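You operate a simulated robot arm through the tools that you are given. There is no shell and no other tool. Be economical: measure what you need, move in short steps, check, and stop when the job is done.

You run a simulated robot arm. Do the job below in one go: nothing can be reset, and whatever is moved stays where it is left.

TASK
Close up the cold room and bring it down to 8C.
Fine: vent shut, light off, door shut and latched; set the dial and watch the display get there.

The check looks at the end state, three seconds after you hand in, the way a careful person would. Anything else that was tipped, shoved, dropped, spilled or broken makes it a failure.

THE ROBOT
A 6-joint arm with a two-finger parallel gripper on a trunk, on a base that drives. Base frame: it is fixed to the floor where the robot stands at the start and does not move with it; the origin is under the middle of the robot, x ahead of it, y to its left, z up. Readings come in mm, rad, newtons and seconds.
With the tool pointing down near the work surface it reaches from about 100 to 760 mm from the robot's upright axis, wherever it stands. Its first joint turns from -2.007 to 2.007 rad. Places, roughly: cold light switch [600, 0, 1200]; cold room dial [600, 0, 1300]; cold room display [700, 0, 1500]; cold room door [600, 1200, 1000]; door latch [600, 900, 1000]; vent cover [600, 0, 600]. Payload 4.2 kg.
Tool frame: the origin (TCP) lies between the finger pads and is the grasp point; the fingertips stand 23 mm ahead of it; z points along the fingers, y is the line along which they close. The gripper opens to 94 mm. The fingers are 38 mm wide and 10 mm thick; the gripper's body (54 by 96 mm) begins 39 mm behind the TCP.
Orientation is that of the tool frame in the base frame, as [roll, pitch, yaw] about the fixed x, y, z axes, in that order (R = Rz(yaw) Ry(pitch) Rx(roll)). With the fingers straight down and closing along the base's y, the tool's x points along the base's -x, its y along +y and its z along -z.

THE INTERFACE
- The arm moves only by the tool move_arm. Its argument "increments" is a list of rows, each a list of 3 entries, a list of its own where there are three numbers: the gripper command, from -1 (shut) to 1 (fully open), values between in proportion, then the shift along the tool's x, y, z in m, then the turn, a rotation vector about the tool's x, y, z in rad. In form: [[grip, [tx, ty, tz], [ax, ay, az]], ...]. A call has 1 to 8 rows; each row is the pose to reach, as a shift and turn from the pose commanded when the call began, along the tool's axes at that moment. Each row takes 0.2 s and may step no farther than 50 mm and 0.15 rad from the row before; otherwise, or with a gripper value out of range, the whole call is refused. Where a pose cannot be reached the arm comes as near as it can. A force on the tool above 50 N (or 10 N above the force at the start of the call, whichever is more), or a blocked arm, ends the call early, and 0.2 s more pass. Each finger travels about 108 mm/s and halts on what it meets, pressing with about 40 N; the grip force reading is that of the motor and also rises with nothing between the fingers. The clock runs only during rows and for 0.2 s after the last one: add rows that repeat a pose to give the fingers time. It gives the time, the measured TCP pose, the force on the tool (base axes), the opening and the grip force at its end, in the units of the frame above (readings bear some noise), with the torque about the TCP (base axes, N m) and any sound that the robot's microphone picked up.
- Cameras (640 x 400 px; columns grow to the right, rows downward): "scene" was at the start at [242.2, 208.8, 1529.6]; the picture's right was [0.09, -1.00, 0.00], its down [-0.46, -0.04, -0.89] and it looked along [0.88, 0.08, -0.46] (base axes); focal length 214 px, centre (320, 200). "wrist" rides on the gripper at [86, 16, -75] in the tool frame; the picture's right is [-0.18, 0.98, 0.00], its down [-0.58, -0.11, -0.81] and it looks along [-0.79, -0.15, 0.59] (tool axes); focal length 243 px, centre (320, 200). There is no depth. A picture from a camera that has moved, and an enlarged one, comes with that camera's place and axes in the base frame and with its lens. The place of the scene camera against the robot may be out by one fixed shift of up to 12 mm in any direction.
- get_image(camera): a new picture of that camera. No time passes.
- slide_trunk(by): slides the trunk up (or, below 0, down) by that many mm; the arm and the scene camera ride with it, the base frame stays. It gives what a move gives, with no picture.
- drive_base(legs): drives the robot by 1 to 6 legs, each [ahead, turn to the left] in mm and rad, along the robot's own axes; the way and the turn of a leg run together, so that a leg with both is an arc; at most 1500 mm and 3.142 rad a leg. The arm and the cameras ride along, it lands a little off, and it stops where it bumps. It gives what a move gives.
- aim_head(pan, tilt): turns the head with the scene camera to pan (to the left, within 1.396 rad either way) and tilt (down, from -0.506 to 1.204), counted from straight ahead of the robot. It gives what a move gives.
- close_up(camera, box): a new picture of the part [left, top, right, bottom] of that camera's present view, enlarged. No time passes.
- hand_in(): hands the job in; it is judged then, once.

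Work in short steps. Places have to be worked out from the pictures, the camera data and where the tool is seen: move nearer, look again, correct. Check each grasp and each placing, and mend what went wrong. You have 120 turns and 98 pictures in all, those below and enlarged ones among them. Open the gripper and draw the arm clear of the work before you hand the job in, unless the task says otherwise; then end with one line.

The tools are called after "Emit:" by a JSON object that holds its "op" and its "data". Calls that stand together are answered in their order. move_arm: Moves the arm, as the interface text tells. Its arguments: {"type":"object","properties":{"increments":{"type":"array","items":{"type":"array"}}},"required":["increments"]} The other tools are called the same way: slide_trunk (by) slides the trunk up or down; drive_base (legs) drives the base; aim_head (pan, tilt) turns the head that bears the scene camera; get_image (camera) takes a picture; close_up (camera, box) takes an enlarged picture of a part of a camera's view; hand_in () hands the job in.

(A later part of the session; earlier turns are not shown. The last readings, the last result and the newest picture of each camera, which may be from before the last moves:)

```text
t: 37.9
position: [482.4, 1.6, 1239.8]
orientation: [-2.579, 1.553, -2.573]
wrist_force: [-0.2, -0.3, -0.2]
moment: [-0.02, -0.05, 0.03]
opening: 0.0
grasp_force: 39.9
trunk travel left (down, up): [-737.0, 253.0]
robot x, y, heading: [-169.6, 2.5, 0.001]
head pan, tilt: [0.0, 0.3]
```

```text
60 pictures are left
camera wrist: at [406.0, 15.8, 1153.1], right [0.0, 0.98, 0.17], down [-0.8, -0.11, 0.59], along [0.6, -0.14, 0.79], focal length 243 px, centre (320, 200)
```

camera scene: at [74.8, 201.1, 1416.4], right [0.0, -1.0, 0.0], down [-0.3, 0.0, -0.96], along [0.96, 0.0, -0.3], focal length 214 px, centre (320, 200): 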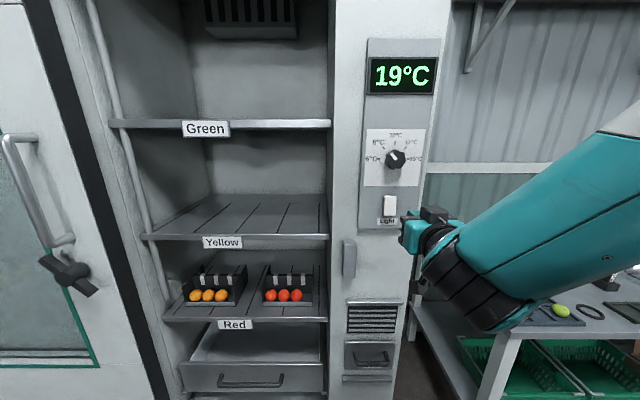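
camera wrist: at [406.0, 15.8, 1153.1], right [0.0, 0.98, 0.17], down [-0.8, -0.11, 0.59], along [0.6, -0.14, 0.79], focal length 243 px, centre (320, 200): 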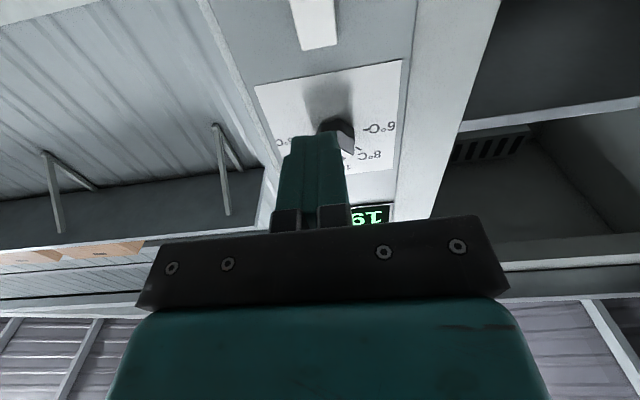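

Trunk down 400 mm (the bench lies ahead-right, beyond x≈600; the arm is clear), then look.

Emit:
{"op": "slide_trunk", "data": {"by": -400}}

Emit:
{"op": "get_image", "data": {"camera": "scene"}}

Emit:
{"op": "get_image", "data": {"camera": "wrist"}}

```text
t: 41.7
position: [482.8, 2.3, 839.4]
orientation: [-2.577, 1.552, -2.571]
wrist_force: [0.2, 1.1, 0.2]
moment: [-0.01, 0.02, 0.0]
opening: 0.0
grasp_force: 39.9
trunk travel left (down, up): [-337.0, 653.0]
robot x, y, heading: [-167.6, 1.8, 0.002]
head pan, tilt: [0.0, 0.3]
```

```text
59 pictures are left
camera scene: at [74.8, 201.1, 1016.5], right [0.0, -1.0, 0.0], down [-0.3, 0.0, -0.96], along [0.96, 0.0, -0.3], focal length 214 px, centre (320, 200)
```

scene: 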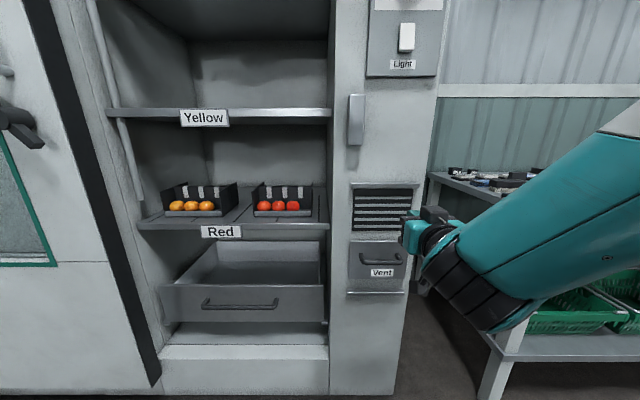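

```text
58 pictures are left
camera wrist: at [406.0, 15.8, 753.1], right [0.0, 0.98, 0.17], down [-0.8, -0.11, 0.59], along [0.6, -0.14, 0.79], focal length 243 px, centre (320, 200)
```

wrist: 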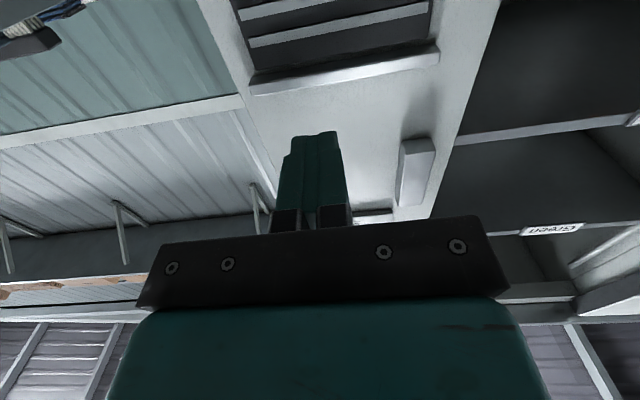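

The vent's cover plate with its handle hangs below the louvres: handle at about (650, 17, 636), and it has to go up about 170 mm. I zoom in on it and roll the gripper 90° so that the fingers close vertically.

Emit:
{"op": "close_up", "data": {"camera": "scene", "box": [330, 170, 430, 310]}}

Emit:
{"op": "move_arm", "data": {"increments": [[-1, [0, 0, 0], [0, 0, 0.14]], [-1, [0, 0, 0], [0, 0, 0.28]], [-1, [0, 0, 0], [0, 0, 0.42]], [-1, [0, 0, 0], [0, 0, 0.56]], [-0.5, [0, 0, 0], [0, 0, 0.7]], [0, [0, 0, 0], [0, 0, 0.84]], [0, [0, 0, 0], [0, 0, 0.98]], [0, [0, 0, 0], [0, 0, 1.12]]]}}

Emit:
{"op": "move_arm", "data": {"increments": [[0, [0, 0, 0], [0, 0, 0.14]], [0, [0, 0, 0], [0, 0, 0.28]], [0, [0, 0, 0], [0, 0, 0.42]], [0, [0, 0, 0], [0, 0, 0.45]], [0, [0, 0, 0], [0, 0, 0.45]]]}}

Emit:
{"op": "slide_trunk", "data": {"by": -200}}

Emit:
{"op": "get_image", "data": {"camera": "wrist"}}

Emit:
{"op": "get_image", "data": {"camera": "scene"}}

```text
2.86 times, centred on (380, 240) of scene
camera zoom: at [74.8, 201.1, 1016.5], right [0.0, -1.0, 0.0], down [-0.3, 0.0, -0.96], along [0.96, 0.0, -0.3], focal length 613 px, centre (149, 86)
```

zoom: 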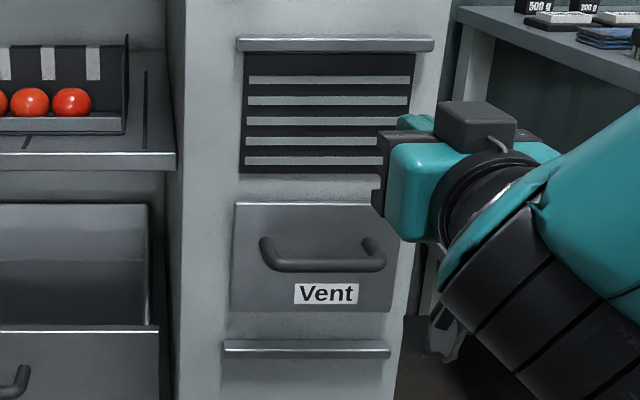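

```text
t: 43.5
position: [482.3, 2.7, 839.8]
orientation: [1.587, 0.456, 1.583]
wrist_force: [0.1, -0.9, -0.4]
moment: [-0.01, -0.02, 0.03]
opening: 46.9
grasp_force: 0.0
trunk travel left (down, up): [-337.0, 653.0]
robot x, y, heading: [-168.7, 1.4, 0.002]
head pan, tilt: [0.0, 0.3]
```

```text
t: 44.7
position: [482.8, 0.6, 839.6]
orientation: [1.585, 0.009, 1.577]
wrist_force: [-0.4, -1.1, 1.2]
moment: [-0.01, 0.0, 0.0]
opening: 46.9
grasp_force: 0.0
trunk travel left (down, up): [-337.0, 653.0]
robot x, y, heading: [-170.5, 2.6, 0.004]
head pan, tilt: [0.0, 0.3]
```

```text
t: 46.9
position: [482.2, -0.5, 638.8]
orientation: [1.585, 0.01, 1.577]
wrist_force: [0.2, 0.1, 0.1]
moment: [0.04, 0.03, -0.03]
opening: 47.1
grasp_force: 0.0
trunk travel left (down, up): [-137.0, 853.0]
robot x, y, heading: [-171.1, 0.7, 0.006]
head pan, tilt: [0.0, 0.3]
```

```text
56 pictures are left
camera wrist: at [407.0, 86.9, 655.2], right [0.02, -0.17, 0.98], down [-0.81, -0.59, -0.09], along [0.59, -0.79, -0.15], focal length 243 px, centre (320, 200)
```

wrist: 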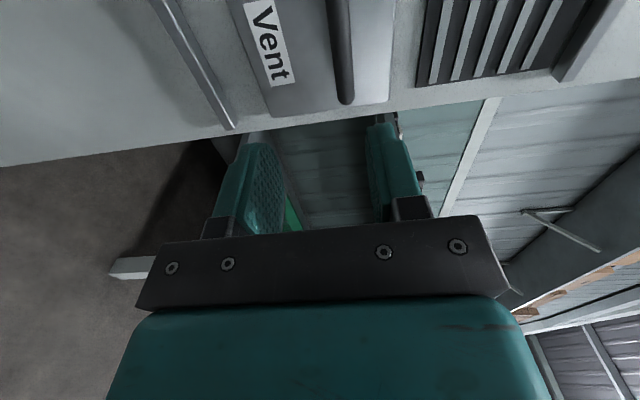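

```text
55 pictures are left
camera scene: at [74.8, 201.2, 816.5], right [0.0, -1.0, 0.0], down [-0.3, 0.0, -0.96], along [0.96, 0.0, -0.3], focal length 214 px, centre (320, 200)
```

scene: 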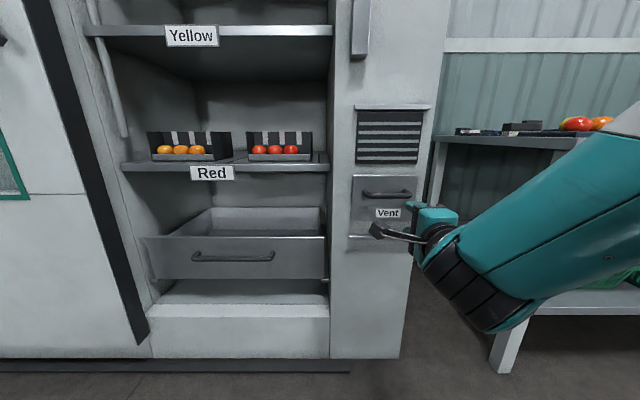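

Combining views, the vent handle bar is at z≈653, y −50…80, x≈640. I drive 80 mm ahead, align at y=15, z=653, and look again.

Emit:
{"op": "drive_base", "data": {"legs": [[80, 0]]}}

Emit:
{"op": "move_arm", "data": {"increments": [[0.2, [0.015, 0.014, 0.01], [0, 0, 0]], [0.2, [0.015, 0.014, 0.01], [0, 0, 0]]]}}

Emit:
{"op": "get_image", "data": {"camera": "wrist"}}

Emit:
{"op": "close_up", "data": {"camera": "scene", "box": [340, 100, 440, 250]}}

```text
t: 47.9
position: [564.0, 2.0, 639.6]
orientation: [1.584, 0.009, 1.575]
wrist_force: [1.3, 0.9, -0.3]
moment: [0.01, -0.02, 0.01]
opening: 46.8
grasp_force: 0.0
trunk travel left (down, up): [-137.0, 853.0]
robot x, y, heading: [-90.1, 0.2, 0.0]
head pan, tilt: [0.0, 0.3]
```

```text
t: 48.5
position: [573.8, 17.5, 655.0]
orientation: [1.584, 0.012, 1.575]
wrist_force: [-0.3, 0.5, 0.4]
moment: [-0.02, 0.0, 0.02]
opening: 56.5
grasp_force: 0.0
trunk travel left (down, up): [-137.0, 853.0]
robot x, y, heading: [-85.0, -0.5, 0.001]
head pan, tilt: [0.0, 0.3]
```

```text
54 pictures are left
camera wrist: at [498.6, 102.0, 669.6], right [0.02, -0.17, 0.98], down [-0.8, -0.59, -0.09], along [0.59, -0.79, -0.15], focal length 243 px, centre (320, 200)
```

wrist: 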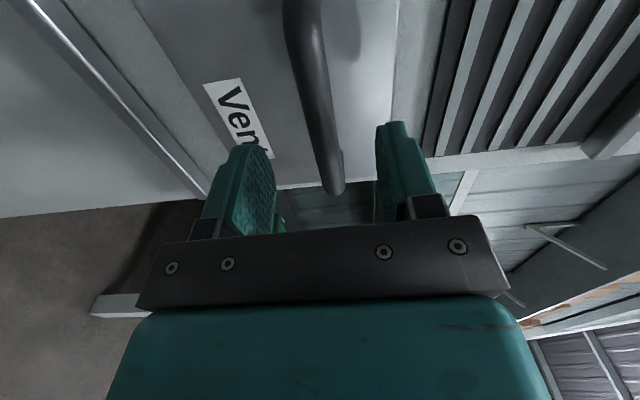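

```text
2.67 times, centred on (390, 175) of scene
camera zoom: at [155.9, 201.5, 816.4], right [0.0, -1.0, 0.0], down [-0.3, 0.0, -0.96], along [0.96, 0.0, -0.3], focal length 572 px, centre (133, 267)
```

zoom: 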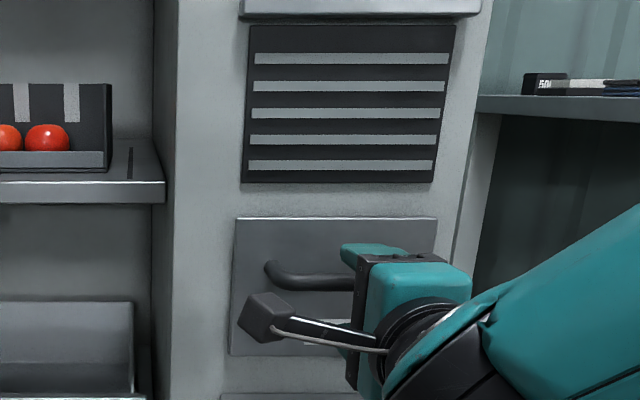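

Bar is aligned between the fingers (z≈650). I advance until around the bar, watching force.

Emit:
{"op": "move_arm", "data": {"increments": [[0.2, [0, -0.003, 0.025], [0, 0, 0]], [0.2, [0, -0.003, 0.05], [0, 0, 0]], [0.2, [0, -0.003, 0.062], [0, 0, 0]], [0.2, [0, -0.003, 0.07], [0, 0, 0]], [0.2, [0, -0.003, 0.07], [0, 0, 0]]]}}

Emit:
{"op": "get_image", "data": {"camera": "wrist"}}

```text
t: 49.3
position: [628.4, 16.8, 649.3]
orientation: [1.586, 0.015, 1.581]
wrist_force: [-28.4, -1.7, 2.6]
moment: [-0.02, -1.04, -0.59]
opening: 57.1
grasp_force: 0.8
trunk travel left (down, up): [-137.0, 853.0]
robot x, y, heading: [-90.8, 4.0, 0.003]
head pan, tilt: [0.0, 0.3]
stopped in row 3: the force on the tool passed its limit at 94 N (the readings are from after the stop); the commanded pose is now the measured one
```

```text
52 pictures are left
camera wrist: at [552.7, 101.9, 664.2], right [0.02, -0.17, 0.99], down [-0.8, -0.59, -0.09], along [0.6, -0.79, -0.15], focal length 243 px, centre (320, 200)
```

wrist: 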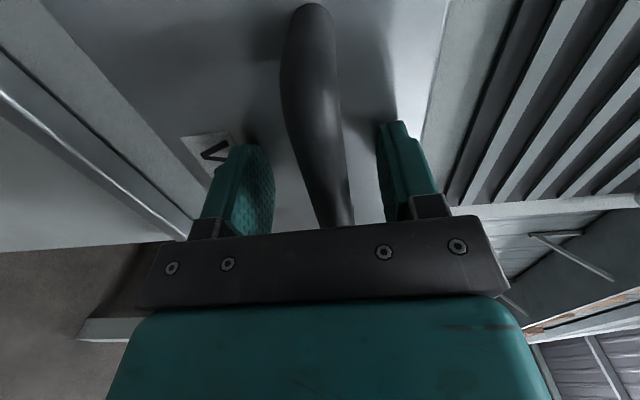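

The fingertips touched the cover plate (x≈651) with the bar well inside. I back off 8 mm and close on the bar.

Emit:
{"op": "move_arm", "data": {"increments": [[0.2, [0, 0, -0.008], [0, 0, 0]], [-0.3, [0, 0, -0.008], [0, 0, 0]], [-1, [0, 0, -0.008], [0, 0, 0]], [-1, [0, 0, -0.008], [0, 0, 0]], [-1, [0, 0, -0.008], [0, 0, 0]]]}}

Emit:
{"op": "slide_trunk", "data": {"by": 60}}

Emit:
{"op": "get_image", "data": {"camera": "scene"}}

```text
t: 50.5
position: [621.7, 16.3, 647.6]
orientation: [1.589, 0.011, 1.579]
wrist_force: [8.5, -0.4, -5.1]
moment: [1.93, -0.04, -0.13]
opening: 16.0
grasp_force: 45.5
trunk travel left (down, up): [-137.0, 853.0]
robot x, y, heading: [-86.0, 0.1, 0.002]
head pan, tilt: [0.0, 0.3]
```

```text
t: 51.5
position: [621.8, 16.6, 710.3]
orientation: [1.585, 0.011, 1.578]
wrist_force: [6.4, 0.6, 2.7]
moment: [1.67, 0.13, -0.52]
opening: 15.9
grasp_force: 45.1
trunk travel left (down, up): [-197.0, 793.0]
robot x, y, heading: [-88.3, 2.4, -0.001]
head pan, tilt: [0.0, 0.3]
```

```text
51 pictures are left
camera scene: at [155.7, 201.4, 876.6], right [0.0, -1.0, 0.0], down [-0.3, 0.0, -0.96], along [0.96, 0.0, -0.3], focal length 214 px, centre (320, 200)
```

scene: 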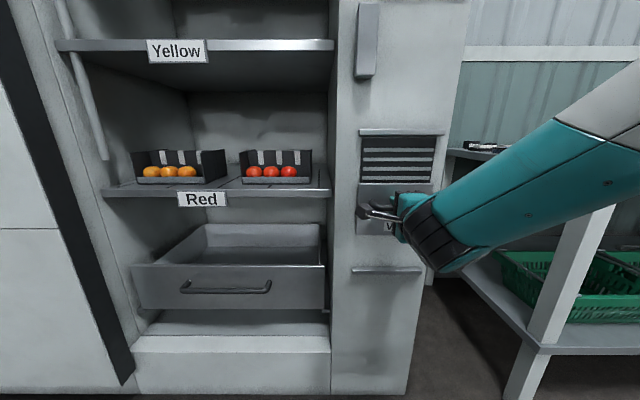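

The cover moves freely with the trunk. I raise it 100 mm more and check.

Emit:
{"op": "slide_trunk", "data": {"by": 100}}

Emit:
{"op": "close_up", "data": {"camera": "scene", "box": [340, 110, 460, 280]}}

```text
t: 52.9
position: [621.8, 16.9, 810.0]
orientation: [1.586, 0.01, 1.579]
wrist_force: [2.1, 1.7, 0.9]
moment: [1.67, 0.14, -0.52]
opening: 16.0
grasp_force: 45.1
trunk travel left (down, up): [-297.0, 693.0]
robot x, y, heading: [-88.1, -1.1, 0.005]
head pan, tilt: [0.0, 0.3]
```

```text
2.35 times, centred on (400, 195) of scene
camera zoom: at [155.6, 201.5, 976.6], right [0.0, -1.0, 0.0], down [-0.3, 0.0, -0.96], along [0.96, 0.0, -0.3], focal length 505 px, centre (132, 212)
```

zoom: 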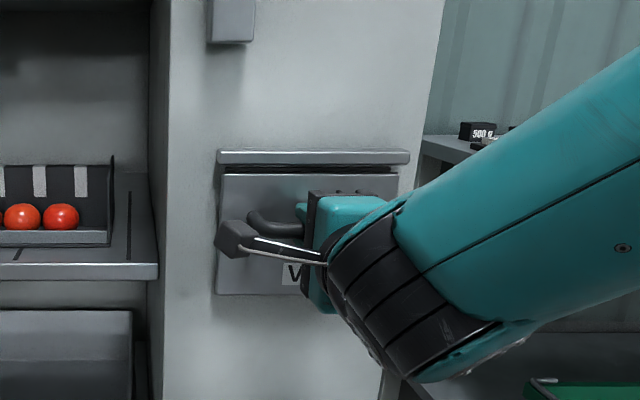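

Only about 10 mm left to the top rail. I raise with small arm steps until it seats.

Emit:
{"op": "move_arm", "data": {"increments": [[-1, [0, 0.004, 0], [0, 0, 0]], [-1, [0, 0.008, 0], [0, 0, 0]], [-1, [0, 0.012, 0], [0, 0, 0]], [-1, [0, 0.016, 0], [0, 0, 0]], [-1, [0, 0.02, 0], [0, 0, 0]], [-1, [0, 0.024, 0], [0, 0, 0]]]}}

Emit:
{"op": "close_up", "data": {"camera": "scene", "box": [340, 110, 460, 280]}}

```text
t: 53.9
position: [621.9, 16.9, 814.2]
orientation: [1.615, 0.009, 1.577]
wrist_force: [14.1, -0.5, -13.1]
moment: [1.94, -0.2, 0.0]
opening: 15.8
grasp_force: 44.8
trunk travel left (down, up): [-297.0, 693.0]
robot x, y, heading: [-84.9, 2.0, 0.001]
head pan, tilt: [0.0, 0.3]
stopped in row 4: the force on the tool passed its limit at 54 N (the readings are from after the stop); the commanded pose is now the measured one
```

```text
2.35 times, centred on (400, 195) of scene
camera zoom: at [156.4, 201.3, 976.6], right [0.0, -1.0, 0.0], down [-0.3, 0.0, -0.95], along [0.95, 0.0, -0.3], focal length 505 px, centre (132, 212)
```

zoom: 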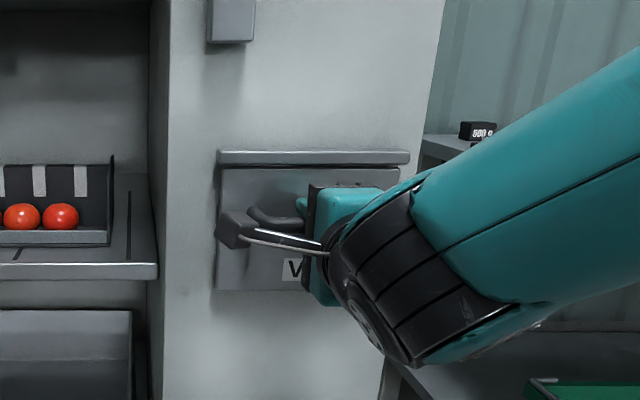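

The cover hit its stop. I release, withdraw, and check it stays up.

Emit:
{"op": "move_arm", "data": {"increments": [[-0.6, [0, 0, 0], [0, 0, 0]], [-0.2, [0, 0, 0], [0, 0, 0]], [0.2, [0, 0, 0], [0, 0, 0]], [0.2, [0, 0, -0.03], [0, 0, 0]], [0.2, [0, 0, -0.06], [0, 0, 0]], [0.2, [0, 0, -0.06], [0, 0, 0]]]}}

Emit:
{"op": "drive_base", "data": {"legs": [[-250, 0]]}}

Emit:
{"op": "get_image", "data": {"camera": "scene"}}

```text
t: 55.2
position: [563.2, 16.5, 818.9]
orientation: [1.607, 0.014, 1.576]
wrist_force: [-0.4, 0.0, 0.4]
moment: [-0.02, -0.02, 0.01]
opening: 56.5
grasp_force: 0.1
trunk travel left (down, up): [-297.0, 693.0]
robot x, y, heading: [-89.8, 1.2, -0.002]
head pan, tilt: [0.0, 0.3]
```

```text
t: 57.1
position: [316.4, 14.9, 818.1]
orientation: [1.608, 0.015, 1.578]
wrist_force: [-0.4, 0.2, 0.4]
moment: [0.0, 0.0, 0.01]
opening: 56.5
grasp_force: 0.2
trunk travel left (down, up): [-297.0, 693.0]
robot x, y, heading: [-338.2, 0.1, 0.004]
head pan, tilt: [0.0, 0.3]
```

```text
48 pictures are left
camera scene: at [-91.1, 200.8, 976.4], right [0.0, -1.0, 0.0], down [-0.3, 0.0, -0.96], along [0.96, 0.0, -0.3], focal length 214 px, centre (320, 200)
```

scene: 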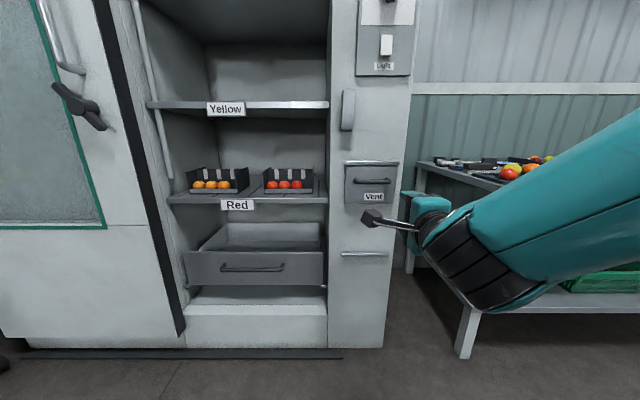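

The vent stays shut. Now the door: I look at the handle and latch in detail.

Emit:
{"op": "aim_head", "data": {"pan": 0.6, "tilt": 0.1}}

Emit:
{"op": "get_image", "data": {"camera": "scene"}}

Emit:
{"op": "close_up", "data": {"camera": "scene", "box": [230, 100, 350, 260]}}

```text
t: 58.1
position: [315.5, 15.8, 819.5]
orientation: [1.607, 0.013, 1.576]
wrist_force: [1.0, -0.5, 0.2]
moment: [0.0, -0.02, 0.01]
opening: 56.4
grasp_force: 0.1
trunk travel left (down, up): [-297.0, 693.0]
robot x, y, heading: [-332.9, -2.6, 0.0]
head pan, tilt: [0.6, 0.099]
```

```text
47 pictures are left
camera scene: at [-108.5, 252.8, 995.1], right [0.56, -0.83, 0.0], down [-0.08, -0.06, -0.99], along [0.82, 0.56, -0.1], focal length 214 px, centre (320, 200)
```

scene: 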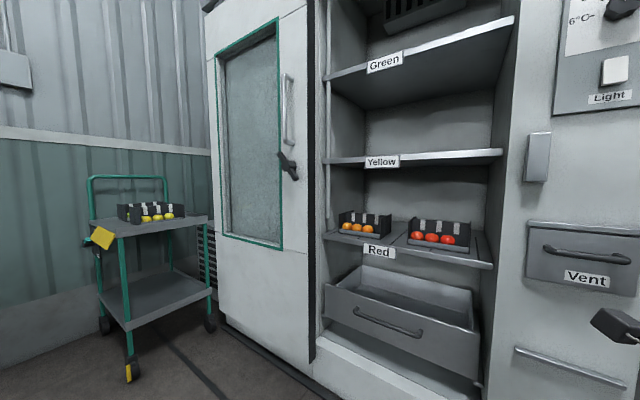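

```text
2.50 times, centred on (290, 180) of scene
camera zoom: at [-108.5, 252.8, 995.1], right [0.56, -0.83, 0.0], down [-0.08, -0.06, -0.99], along [0.82, 0.56, -0.1], focal length 536 px, centre (395, 250)
```

zoom: 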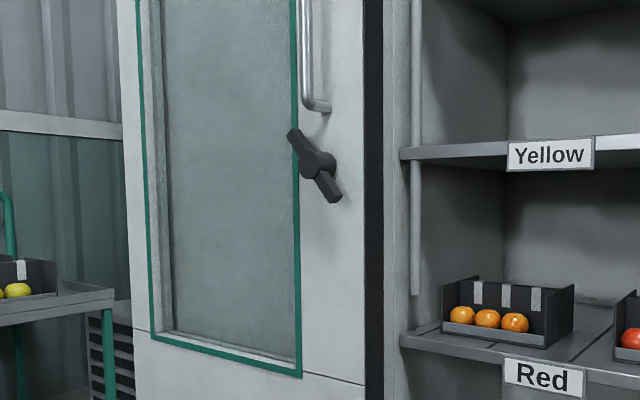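

The latch is a lever at about (580, 895, 1053), at keeper height; the vertical handle is at y≈880, z 1150–1400. I'll roll the gripper back, raise the trunk and shift the robot left to y≈500.

Emit:
{"op": "move_arm", "data": {"increments": [[0.2, [0, 0, 0], [0, 0, -0.14]], [0.2, [0, 0, 0], [0, 0, -0.28]], [0.2, [0, 0, 0], [0, 0, -0.42]], [0.2, [0, 0, 0], [0, 0, -0.56]], [0.2, [0, 0, 0], [0, 0, -0.7]], [0.2, [0, 0, 0], [0, 0, -0.84]], [0.2, [0, 0, 0], [0, 0, -0.98]], [0.2, [0, 0, 0], [0, 0, -1.12]]]}}

Emit:
{"op": "move_arm", "data": {"increments": [[0.2, [0, 0, 0], [0, 0, -0.14]], [0.2, [0, 0, 0], [0, 0, -0.28]], [0.2, [0, 0, 0], [0, 0, -0.42]], [0.2, [0, 0, 0], [0, 0, -0.45]]]}}

Emit:
{"op": "slide_trunk", "data": {"by": 400}}

Emit:
{"op": "drive_base", "data": {"legs": [[0, 1.571], [500, 0], [0, -1.571]]}}

Emit:
{"op": "get_image", "data": {"camera": "scene"}}

```text
t: 59.9
position: [315.6, 15.7, 818.1]
orientation: [1.66, 1.135, 1.657]
wrist_force: [0.2, -0.3, 0.4]
moment: [0.0, 0.01, 0.02]
opening: 56.5
grasp_force: 0.0
trunk travel left (down, up): [-297.0, 693.0]
robot x, y, heading: [-337.1, 1.1, -0.001]
head pan, tilt: [0.6, 0.099]
```

```text
t: 60.9
position: [316.5, 16.1, 818.3]
orientation: [-2.756, 1.529, -2.747]
wrist_force: [0.2, 0.3, -0.2]
moment: [-0.03, 0.02, 0.01]
opening: 56.4
grasp_force: 0.0
trunk travel left (down, up): [-297.0, 693.0]
robot x, y, heading: [-337.4, -0.5, 0.005]
head pan, tilt: [0.6, 0.099]
```

```text
t: 64.7
position: [317.0, 15.6, 1218.7]
orientation: [-2.804, 1.53, -2.798]
wrist_force: [-1.0, -0.3, -0.2]
moment: [-0.02, -0.01, -0.01]
opening: 56.3
grasp_force: 0.1
trunk travel left (down, up): [-697.0, 293.0]
robot x, y, heading: [-335.8, -0.6, -0.002]
head pan, tilt: [0.6, 0.099]
```

```text
t: 75.3
position: [314.0, 541.6, 1217.4]
orientation: [-2.805, 1.53, -2.773]
wrist_force: [-0.2, 0.3, 0.4]
moment: [0.02, 0.02, 0.0]
opening: 56.4
grasp_force: 0.2
trunk travel left (down, up): [-697.0, 293.0]
robot x, y, heading: [-339.1, 512.0, 0.02]
head pan, tilt: [0.6, 0.099]
```

```text
45 pictures are left
camera scene: at [-117.6, 768.0, 1395.1], right [0.59, -0.81, 0.0], down [-0.08, -0.06, -1.0], along [0.81, 0.58, -0.1], focal length 214 px, centre (320, 200)
```

scene: 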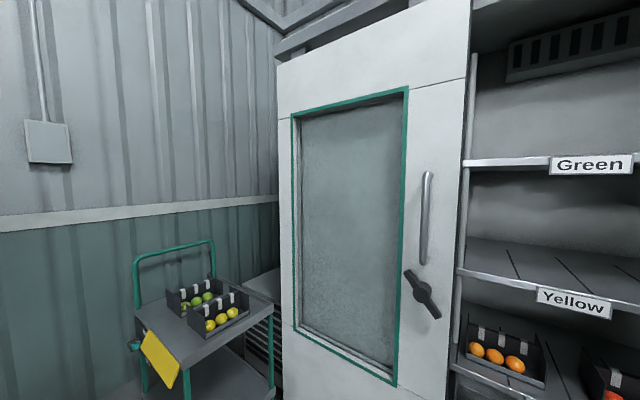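

Triangulated: handle bar at (563, 879, 1155–1400), latch pivot near (580, 882, 1045). I bring the arm back and to the left, then drive nearer.

Emit:
{"op": "move_arm", "data": {"increments": [[0.2, [-0.011, 0.04, -0.02], [0, 0, 0]], [0.2, [-0.022, 0.08, -0.04], [0, 0, 0]], [0.2, [-0.033, 0.12, -0.06], [0, 0, 0]], [0.2, [-0.044, 0.16, -0.08], [0, 0, 0]], [0.2, [-0.055, 0.2, -0.1], [0, 0, 0]], [0.2, [-0.055, 0.24, -0.1], [0, 0, 0]], [0.2, [-0.055, 0.24, -0.1], [0, 0, 0]]]}}

Emit:
{"op": "drive_base", "data": {"legs": [[250, -0.02]]}}

Emit:
{"op": "get_image", "data": {"camera": "scene"}}

Emit:
{"op": "get_image", "data": {"camera": "wrist"}}

```text
t: 76.9
position: [208.6, 777.6, 1273.7]
orientation: [-2.804, 1.53, -2.779]
wrist_force: [0.0, -0.8, -0.4]
moment: [0.03, 0.02, 0.01]
opening: 56.2
grasp_force: 0.0
trunk travel left (down, up): [-697.0, 293.0]
robot x, y, heading: [-341.3, 510.2, 0.023]
head pan, tilt: [0.6, 0.099]
```

```text
t: 78.7
position: [461.3, 773.5, 1274.1]
orientation: [-2.799, 1.53, -2.785]
wrist_force: [0.9, -0.8, 0.5]
moment: [0.01, 0.0, -0.02]
opening: 56.2
grasp_force: 0.1
trunk travel left (down, up): [-697.0, 293.0]
robot x, y, heading: [-90.7, 515.6, 0.01]
head pan, tilt: [0.6, 0.099]
```

```text
44 pictures are left
camera scene: at [129.9, 774.6, 1395.1], right [0.63, -0.77, 0.0], down [-0.08, -0.06, -1.0], along [0.77, 0.63, -0.1], focal length 214 px, centre (320, 200)
```

scene: 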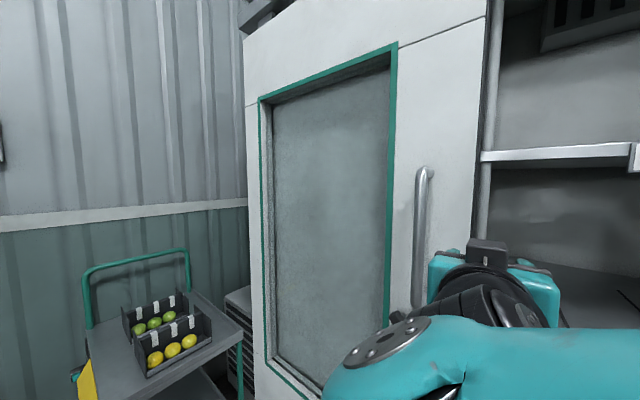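

```text
43 pictures are left
camera wrist: at [382.7, 786.3, 1189.1], right [-0.01, 0.99, 0.17], down [-0.78, -0.11, 0.61], along [0.62, -0.13, 0.77], focal length 243 px, centre (320, 200)
```

wrist: 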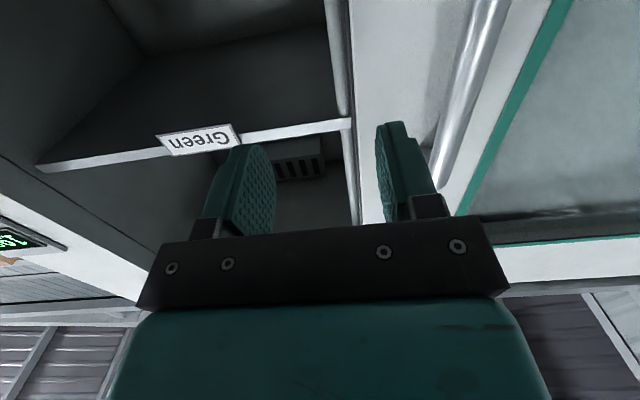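

The wrist view confirms the bar at y≈881. I drive 45 mm further and move the gripper in front of the bar.

Emit:
{"op": "drive_base", "data": {"legs": [[45, -0.01]]}}

Emit:
{"op": "move_arm", "data": {"increments": [[0.2, [0, 0.035, 0], [0, 0, 0]], [0.2, [0, 0.07, 0], [0, 0, 0]], [0.2, [0, 0.105, 0], [0, 0, 0]], [0.2, [0, 0.105, 0], [0, 0, 0]]]}}

Emit:
{"op": "get_image", "data": {"camera": "wrist"}}

```text
t: 79.6
position: [508.1, 767.0, 1272.4]
orientation: [-2.786, 1.53, -2.786]
wrist_force: [0.3, 1.2, -1.1]
moment: [0.03, 0.02, 0.03]
opening: 56.8
grasp_force: 0.1
trunk travel left (down, up): [-697.0, 293.0]
robot x, y, heading: [-47.1, 513.1, 0.004]
head pan, tilt: [0.6, 0.099]
```

```text
t: 80.6
position: [511.2, 871.0, 1272.6]
orientation: [-2.789, 1.531, -2.795]
wrist_force: [0.4, 0.0, 0.6]
moment: [0.03, 0.0, -0.01]
opening: 56.7
grasp_force: 0.1
trunk travel left (down, up): [-697.0, 293.0]
robot x, y, heading: [-46.3, 514.2, -0.0]
head pan, tilt: [0.6, 0.099]
```

```text
42 pictures are left
camera wrist: at [433.5, 884.8, 1188.1], right [0.01, 0.99, 0.17], down [-0.78, -0.1, 0.61], along [0.62, -0.14, 0.77], focal length 243 px, centre (320, 200)
```

wrist: 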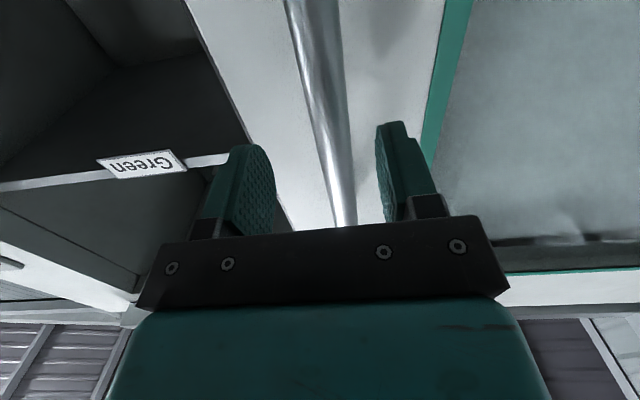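

Bar is centred between the fingers. I advance 50 mm so the fingers cage it.

Emit:
{"op": "move_arm", "data": {"increments": [[0.2, [0, 0.003, 0.025], [0, 0, 0]], [0.2, [0, 0.003, 0.05], [0, 0, 0]], [0, [0, 0.003, 0.052], [0, 0, 0]], [-0.2, [0, 0.003, 0.052], [0, 0, 0]], [-0.2, [0, 0.003, 0.052], [0, 0, 0]]]}}

Emit:
{"op": "get_image", "data": {"camera": "wrist"}}

```text
t: 81.8
position: [560.9, 876.1, 1268.4]
orientation: [-2.777, 1.531, -2.779]
wrist_force: [0.8, -0.5, 0.0]
moment: [-0.02, -0.01, 0.0]
opening: 37.6
grasp_force: 0.1
trunk travel left (down, up): [-697.0, 293.0]
robot x, y, heading: [-42.9, 515.5, 0.001]
head pan, tilt: [0.6, 0.099]
```

```text
41 pictures are left
camera wrist: at [482.8, 890.2, 1185.3], right [0.01, 0.99, 0.17], down [-0.78, -0.1, 0.61], along [0.62, -0.14, 0.77], focal length 243 px, centre (320, 200)
```

wrist: 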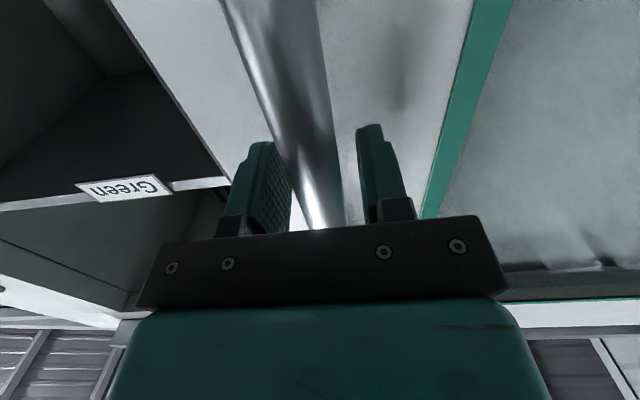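

The bar is caged. I start sliding the door to the right, first slowly.

Emit:
{"op": "move_arm", "data": {"increments": [[-0.2, [0, -0.015, 0], [0, 0, 0]], [-0.2, [0, -0.03, 0], [0, 0, 0]], [-0.2, [0, -0.045, 0], [0, 0, 0]], [-0.2, [0, -0.06, 0], [0, 0, 0]], [-0.2, [0, -0.08, 0], [0, 0, 0]], [-0.2, [0, -0.1, 0], [0, 0, 0]], [-0.2, [0, -0.12, 0], [0, 0, 0]]]}}

Emit:
{"op": "get_image", "data": {"camera": "scene"}}

```text
t: 83.4
position: [560.3, 753.9, 1271.7]
orientation: [-2.781, 1.53, -2.783]
wrist_force: [-0.2, 0.3, 0.0]
moment: [-0.01, 0.01, 0.0]
opening: 37.5
grasp_force: 0.1
trunk travel left (down, up): [-697.0, 293.0]
robot x, y, heading: [-44.6, 515.6, -0.003]
head pan, tilt: [0.6, 0.099]
```

```text
40 pictures are left
camera scene: at [181.4, 767.0, 1395.1], right [0.56, -0.83, 0.0], down [-0.08, -0.06, -0.99], along [0.82, 0.56, -0.1], focal length 214 px, centre (320, 200)
```

scene: 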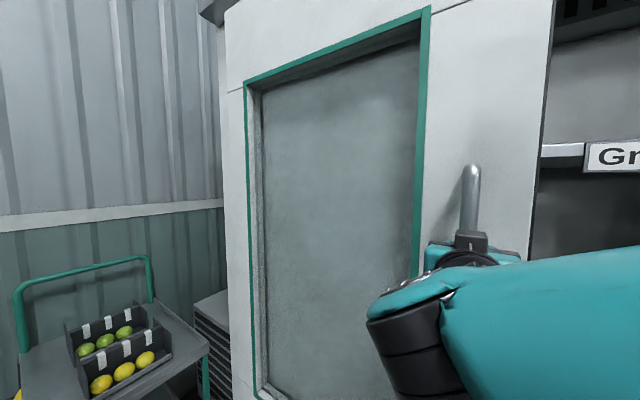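

The door slides easily. I continue at moderate speed.

Emit:
{"op": "move_arm", "data": {"increments": [[-0.2, [0, -0.025, 0], [0, 0, 0]], [-0.2, [0, -0.05, 0], [0, 0, 0]], [-0.2, [0, -0.075, 0], [0, 0, 0]], [-0.2, [0, -0.1, 0], [0, 0, 0]], [-0.2, [0, -0.125, 0], [0, 0, 0]], [-0.2, [0, -0.15, 0], [0, 0, 0]], [-0.2, [0, -0.175, 0], [0, 0, 0]], [-0.2, [0, -0.2, 0], [0, 0, 0]]]}}

Emit:
{"op": "move_arm", "data": {"increments": [[-0.2, [0, -0.025, 0], [0, 0, 0]], [-0.2, [0, -0.05, 0], [0, 0, 0]], [-0.2, [0, -0.075, 0], [0, 0, 0]], [-0.2, [0, -0.1, 0], [0, 0, 0]], [-0.2, [0, -0.125, 0], [0, 0, 0]], [-0.2, [0, -0.15, 0], [0, 0, 0]], [-0.2, [0, -0.175, 0], [0, 0, 0]], [-0.2, [0, -0.2, 0], [0, 0, 0]]]}}

Emit:
{"op": "aim_head", "data": {"pan": -0.3, "tilt": 0.3}}

Emit:
{"op": "get_image", "data": {"camera": "scene"}}

```text
t: 85.2
position: [561.3, 554.3, 1274.6]
orientation: [-2.762, 1.531, -2.766]
wrist_force: [-1.1, 0.5, 0.4]
moment: [-0.03, 0.01, -0.02]
opening: 37.6
grasp_force: 0.1
trunk travel left (down, up): [-697.0, 293.0]
robot x, y, heading: [-47.7, 517.8, 0.003]
head pan, tilt: [0.6, 0.099]
```

```text
t: 87.0
position: [560.6, 354.2, 1278.7]
orientation: [-2.721, 1.532, -2.723]
wrist_force: [-0.5, -0.3, 0.2]
moment: [0.04, 0.01, 0.0]
opening: 37.8
grasp_force: 0.0
trunk travel left (down, up): [-697.0, 293.0]
robot x, y, heading: [-47.1, 514.5, 0.002]
head pan, tilt: [0.6, 0.099]
```

```text
t: 88.2
position: [560.2, 355.8, 1278.2]
orientation: [-2.793, 1.53, -2.791]
wrist_force: [0.5, -5.0, 2.6]
moment: [0.09, -0.01, -0.01]
opening: 39.8
grasp_force: 2.2
trunk travel left (down, up): [-697.0, 293.0]
robot x, y, heading: [-44.8, 512.7, -0.003]
head pan, tilt: [-0.3, 0.3]
```

```text
39 pictures are left
camera scene: at [194.4, 687.2, 1376.5], right [-0.29, -0.96, 0.0], down [-0.28, 0.09, -0.96], along [0.91, -0.28, -0.3], focal length 214 px, centre (320, 200)
```

scene: 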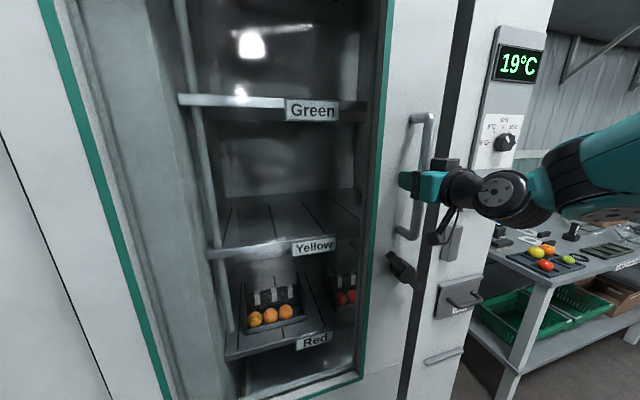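

The door follows. I move another 120 mm and look at lever and keeper.

Emit:
{"op": "move_arm", "data": {"increments": [[-0.2, [0, -0.02, 0], [0, 0, 0]], [-0.2, [0, -0.04, 0], [0, 0, 0]], [-0.2, [0, -0.06, 0], [0, 0, 0]], [-0.2, [0, -0.08, 0], [0, 0, 0]], [-0.2, [0, -0.1, 0], [0, 0, 0]], [-0.2, [0, -0.12, 0], [0, 0, 0]], [-0.2, [0, -0.13, 0], [0, 0, 0]]]}}

Emit:
{"op": "get_image", "data": {"camera": "scene"}}

```text
t: 89.8
position: [560.3, 224.7, 1280.3]
orientation: [-2.776, 1.531, -2.777]
wrist_force: [-0.2, -0.9, 0.1]
moment: [0.02, 0.0, -0.07]
opening: 37.4
grasp_force: 0.1
trunk travel left (down, up): [-697.0, 293.0]
robot x, y, heading: [-45.5, 512.8, 0.001]
head pan, tilt: [-0.3, 0.3]
```

```text
38 pictures are left
camera scene: at [194.6, 687.4, 1376.4], right [-0.3, -0.96, 0.0], down [-0.28, 0.09, -0.96], along [0.91, -0.28, -0.3], focal length 214 px, centre (320, 200)
```

scene: 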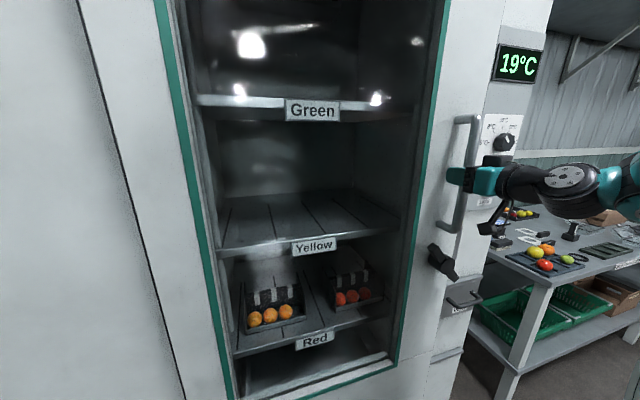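

I zoom in on the lever and keeper area.

Emit:
{"op": "close_up", "data": {"camera": "scene", "box": [400, 200, 500, 340]}}

```text
2.86 times, centred on (450, 270) of scene
camera zoom: at [194.6, 687.4, 1376.4], right [-0.3, -0.96, 0.0], down [-0.28, 0.09, -0.96], along [0.91, -0.28, -0.3], focal length 613 px, centre (-51, 0)
```

zoom: 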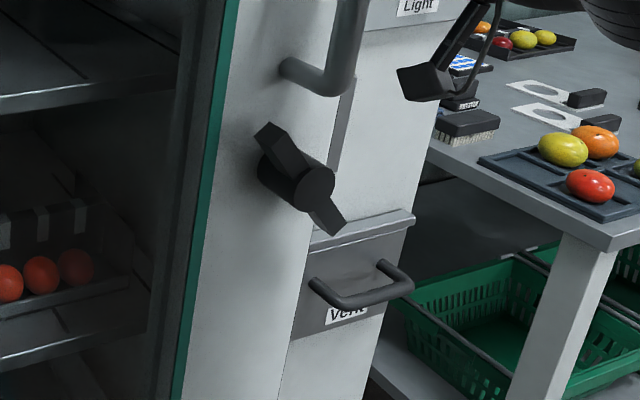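

The door edge is almost at the keeper. I push on in small steps until it stops.

Emit:
{"op": "move_arm", "data": {"increments": [[-0.2, [0, -0.01, 0], [0, 0, 0]], [-0.2, [0, -0.02, 0], [0, 0, 0]], [-0.2, [0, -0.03, 0], [0, 0, 0]], [-0.2, [0, -0.04, 0], [0, 0, 0]], [-0.2, [0, -0.05, 0], [0, 0, 0]], [-0.2, [0, -0.06, 0], [0, 0, 0]], [-0.2, [0, -0.07, 0], [0, 0, 0]], [-0.2, [0, -0.08, 0], [0, 0, 0]]]}}

Emit:
{"op": "get_image", "data": {"camera": "scene"}}

Emit:
{"op": "close_up", "data": {"camera": "scene", "box": [410, 200, 510, 340]}}

```text
t: 91.0
position: [562.8, 191.2, 1279.1]
orientation: [-3.06, 1.528, -3.03]
wrist_force: [-9.4, 34.7, -2.9]
moment: [0.27, 0.24, 0.04]
opening: 53.3
grasp_force: 17.7
trunk travel left (down, up): [-697.0, 293.0]
robot x, y, heading: [-48.9, 512.5, 0.004]
head pan, tilt: [-0.3, 0.3]
stopped in row 5: the force on the tool passed its limit at 54 N (the readings are from after the stop); the commanded pose is now the measured one
```

```text
36 pictures are left
camera scene: at [193.0, 691.0, 1376.2], right [-0.29, -0.96, 0.0], down [-0.28, 0.08, -0.96], along [0.91, -0.28, -0.29], focal length 214 px, centre (320, 200)
```

scene: 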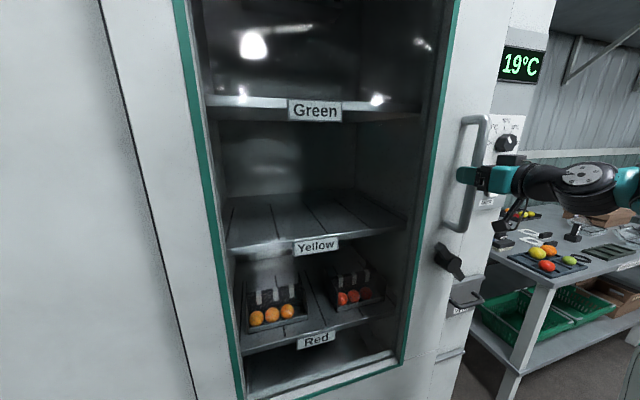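

```text
2.86 times, centred on (460, 270) of scene
camera zoom: at [193.0, 691.0, 1376.2], right [-0.29, -0.96, 0.0], down [-0.28, 0.08, -0.96], along [0.91, -0.28, -0.29], focal length 613 px, centre (-80, 0)
```

zoom: 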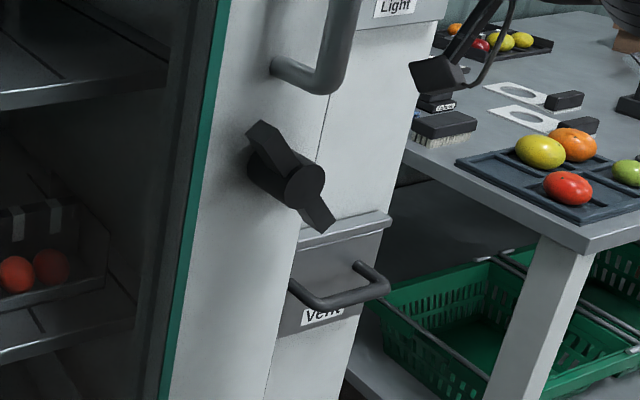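

The door hit its stop (54 N). I open the fingers, back off from the handle, and look at the latch.

Emit:
{"op": "move_arm", "data": {"increments": [[0.2, [0, 0.01, 0], [0, 0, 0]], [0.5, [0, 0.015, 0], [0, 0, 0]], [0.5, [0, 0.015, -0.04], [0, 0, 0]], [0.5, [0, 0.015, -0.08], [0, 0, 0]], [0.5, [0, 0.015, -0.08], [0, 0, 0]]]}}

Emit:
{"op": "drive_base", "data": {"legs": [[-250, 0]]}}

Emit:
{"op": "get_image", "data": {"camera": "scene"}}

```text
t: 92.2
position: [483.2, 197.0, 1282.9]
orientation: [-2.974, 1.53, -2.959]
wrist_force: [0.0, 0.0, 0.3]
moment: [0.02, -0.02, -0.03]
opening: 70.5
grasp_force: 0.1
trunk travel left (down, up): [-697.0, 293.0]
robot x, y, heading: [-45.3, 515.3, 0.002]
head pan, tilt: [-0.3, 0.3]
```

```text
t: 94.0
position: [231.9, 195.8, 1282.4]
orientation: [-2.981, 1.531, -2.962]
wrist_force: [-0.8, -0.4, -0.3]
moment: [0.03, -0.03, -0.02]
opening: 70.5
grasp_force: 0.0
trunk travel left (down, up): [-697.0, 293.0]
robot x, y, heading: [-296.2, 513.9, 0.002]
head pan, tilt: [-0.3, 0.3]
```

```text
34 pictures are left
camera scene: at [-56.9, 687.6, 1376.5], right [-0.29, -0.96, 0.0], down [-0.28, 0.09, -0.96], along [0.91, -0.28, -0.3], focal length 214 px, centre (320, 200)
```

scene: 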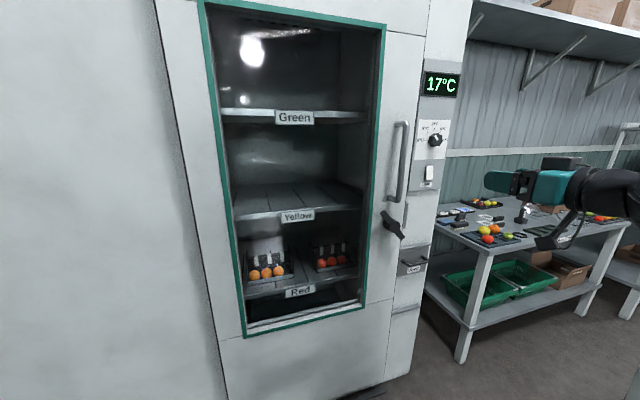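

Temperature is falling: 17 °C. I zoom in on the latch and keeper.

Emit:
{"op": "close_up", "data": {"camera": "scene", "box": [366, 180, 436, 260]}}

```text
5.00 times, centred on (401, 220) of scene
camera zoom: at [-56.9, 687.6, 1376.5], right [-0.29, -0.96, 0.0], down [-0.28, 0.09, -0.96], along [0.91, -0.28, -0.3], focal length 1072 px, centre (-85, 100)
```

zoom: 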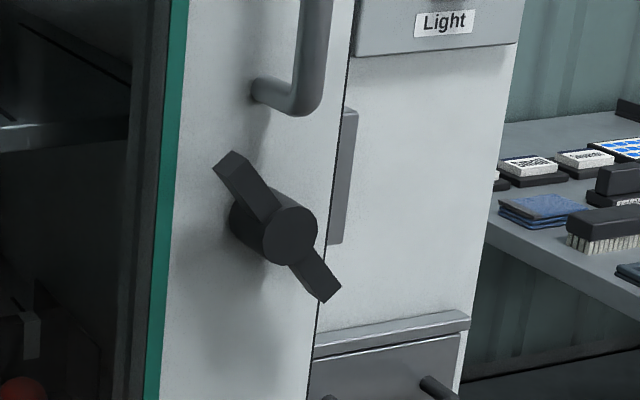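

Hub face at (556, 209, 1046), lever half-length ≈73 mm at ~45–50°; its lower-right arm must swing up towards the keeper. I'll push that arm up from below with closed fingers: lower the trunk, shift, and drive in.

Emit:
{"op": "slide_trunk", "data": {"by": -345}}

Emit:
{"op": "move_arm", "data": {"increments": [[0, [0, -0.016, 0], [0, 0, 0]], [-0.6, [0, -0.032, 0], [0, 0, 0]], [-1, [0, -0.032, 0], [0, 0, 0]], [-1, [0, -0.032, 0], [0, 0, 0]]]}}

Emit:
{"op": "drive_base", "data": {"legs": [[250, 0]]}}

Emit:
{"op": "get_image", "data": {"camera": "scene"}}

Emit:
{"op": "get_image", "data": {"camera": "wrist"}}

```text
t: 97.4
position: [231.4, 196.9, 937.4]
orientation: [-2.983, 1.531, -2.964]
wrist_force: [0.7, 0.1, 0.0]
moment: [-0.01, 0.01, 0.04]
opening: 70.4
grasp_force: 0.0
trunk travel left (down, up): [-352.0, 638.0]
robot x, y, heading: [-299.6, 513.9, 0.002]
head pan, tilt: [-0.3, 0.3]
```

```text
t: 98.4
position: [232.6, 164.2, 938.0]
orientation: [-2.983, 1.531, -2.965]
wrist_force: [0.4, 0.1, 0.4]
moment: [0.01, 0.0, -0.02]
opening: 0.0
grasp_force: 40.1
trunk travel left (down, up): [-352.0, 638.0]
robot x, y, heading: [-293.2, 514.7, 0.005]
head pan, tilt: [-0.3, 0.3]
```

```text
t: 100.2
position: [480.0, 163.5, 936.9]
orientation: [-2.982, 1.531, -2.968]
wrist_force: [0.1, 0.6, -0.3]
moment: [-0.02, 0.0, 0.01]
opening: 0.2
grasp_force: 40.1
trunk travel left (down, up): [-352.0, 638.0]
robot x, y, heading: [-49.3, 517.8, -0.003]
head pan, tilt: [-0.3, 0.3]
```

```text
32 pictures are left
camera scene: at [193.8, 687.1, 1031.4], right [-0.3, -0.96, 0.0], down [-0.28, 0.09, -0.96], along [0.91, -0.28, -0.3], focal length 214 px, centre (320, 200)
```

scene: 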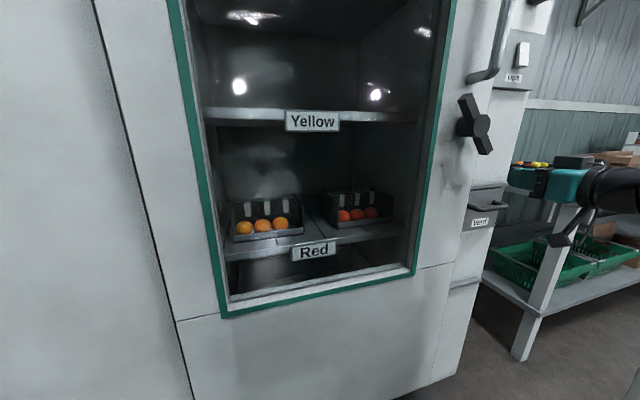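

```text
31 pictures are left
camera wrist: at [402.4, 176.7, 853.8], right [-0.01, 0.98, 0.18], down [-0.78, -0.12, 0.61], along [0.62, -0.14, 0.77], focal length 243 px, centre (320, 200)
```

wrist: 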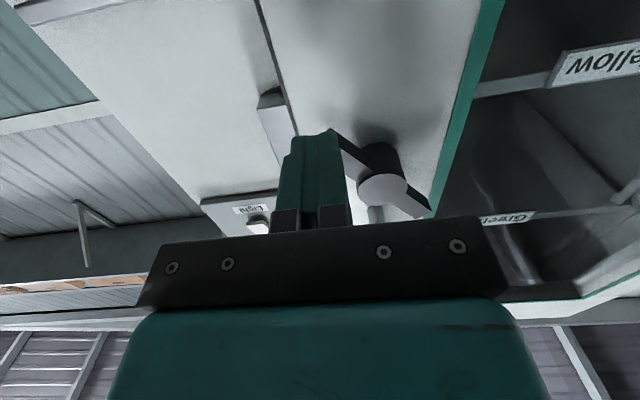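

Clear view: lever's lower tip at about (570, 168, 975), fingers below it. I advance to the lever's depth, then push up in steps.

Emit:
{"op": "move_arm", "data": {"increments": [[-1, [0, 0.005, 0.03], [0, 0, 0]], [-1, [0, 0.009, 0.06], [0, 0, 0]], [-1, [0, 0.009, 0.077], [0, 0, 0]], [-1, [0, 0.009, 0.077], [0, 0, 0]]]}}

Emit:
{"op": "get_image", "data": {"camera": "wrist"}}

```text
t: 101.2
position: [558.8, 173.6, 933.8]
orientation: [-2.982, 1.531, -2.969]
wrist_force: [0.1, 0.4, 0.2]
moment: [-0.01, 0.0, -0.02]
opening: 0.0
grasp_force: 40.2
trunk travel left (down, up): [-352.0, 638.0]
robot x, y, heading: [-44.4, 514.7, 0.001]
head pan, tilt: [-0.3, 0.3]
```

```text
30 pictures are left
camera wrist: at [479.9, 187.0, 849.5], right [-0.01, 0.98, 0.18], down [-0.78, -0.12, 0.61], along [0.62, -0.14, 0.77], focal length 243 px, centre (320, 200)
```

wrist: 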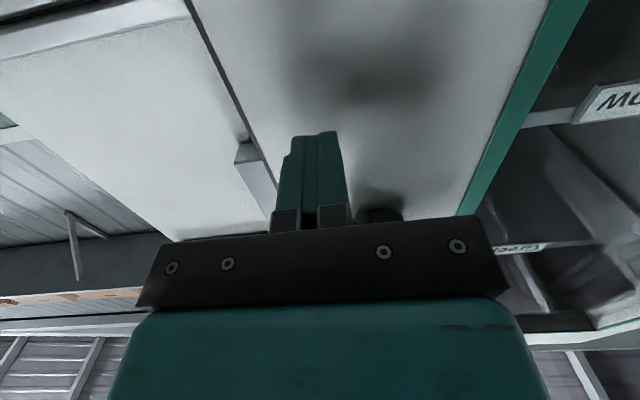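

In position. Push up towards horizontal, watching for contact force.

Emit:
{"op": "move_arm", "data": {"increments": [[-1, [-0.015, 0, 0], [0, 0, 0]], [-1, [-0.03, 0, 0], [0, 0, 0]], [-1, [-0.04, -0.003, 0], [0, 0, 0]], [-1, [-0.05, -0.006, 0], [0, 0, 0]], [-1, [-0.06, -0.01, 0], [0, 0, 0]], [-1, [-0.068, -0.014, 0], [0, 0, 0]], [-1, [-0.075, -0.018, 0], [0, 0, 0]]]}}

Emit:
{"op": "get_image", "data": {"camera": "scene"}}

Emit:
{"op": "close_up", "data": {"camera": "scene", "box": [430, 70, 530, 190]}}

```text
t: 102.8
position: [559.7, 155.4, 1010.4]
orientation: [-2.988, 1.53, -2.973]
wrist_force: [-0.4, 0.0, -0.3]
moment: [-0.01, -0.02, 0.01]
opening: 0.0
grasp_force: 40.2
trunk travel left (down, up): [-352.0, 638.0]
robot x, y, heading: [-44.8, 514.2, 0.004]
head pan, tilt: [-0.3, 0.3]
```

```text
29 pictures are left
camera scene: at [193.8, 687.1, 1031.5], right [-0.3, -0.96, 0.0], down [-0.28, 0.09, -0.96], along [0.91, -0.28, -0.3], focal length 214 px, centre (320, 200)
```

scene: 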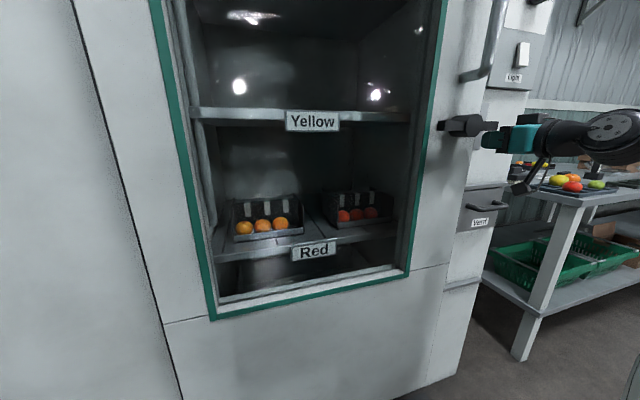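

```text
3.33 times, centred on (480, 130) of scene
camera zoom: at [193.8, 687.1, 1031.5], right [-0.3, -0.96, 0.0], down [-0.28, 0.09, -0.96], along [0.91, -0.28, -0.3], focal length 715 px, centre (-213, 433)
```

zoom: 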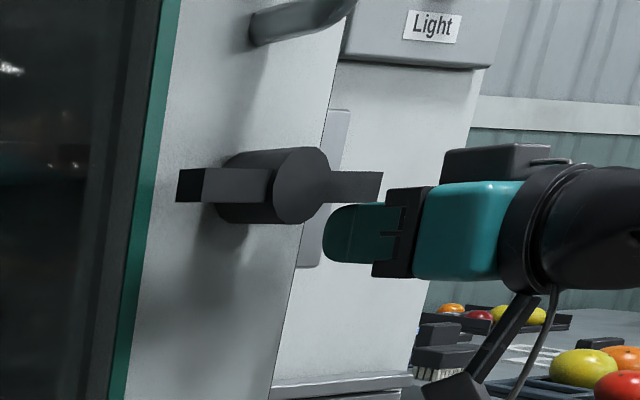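

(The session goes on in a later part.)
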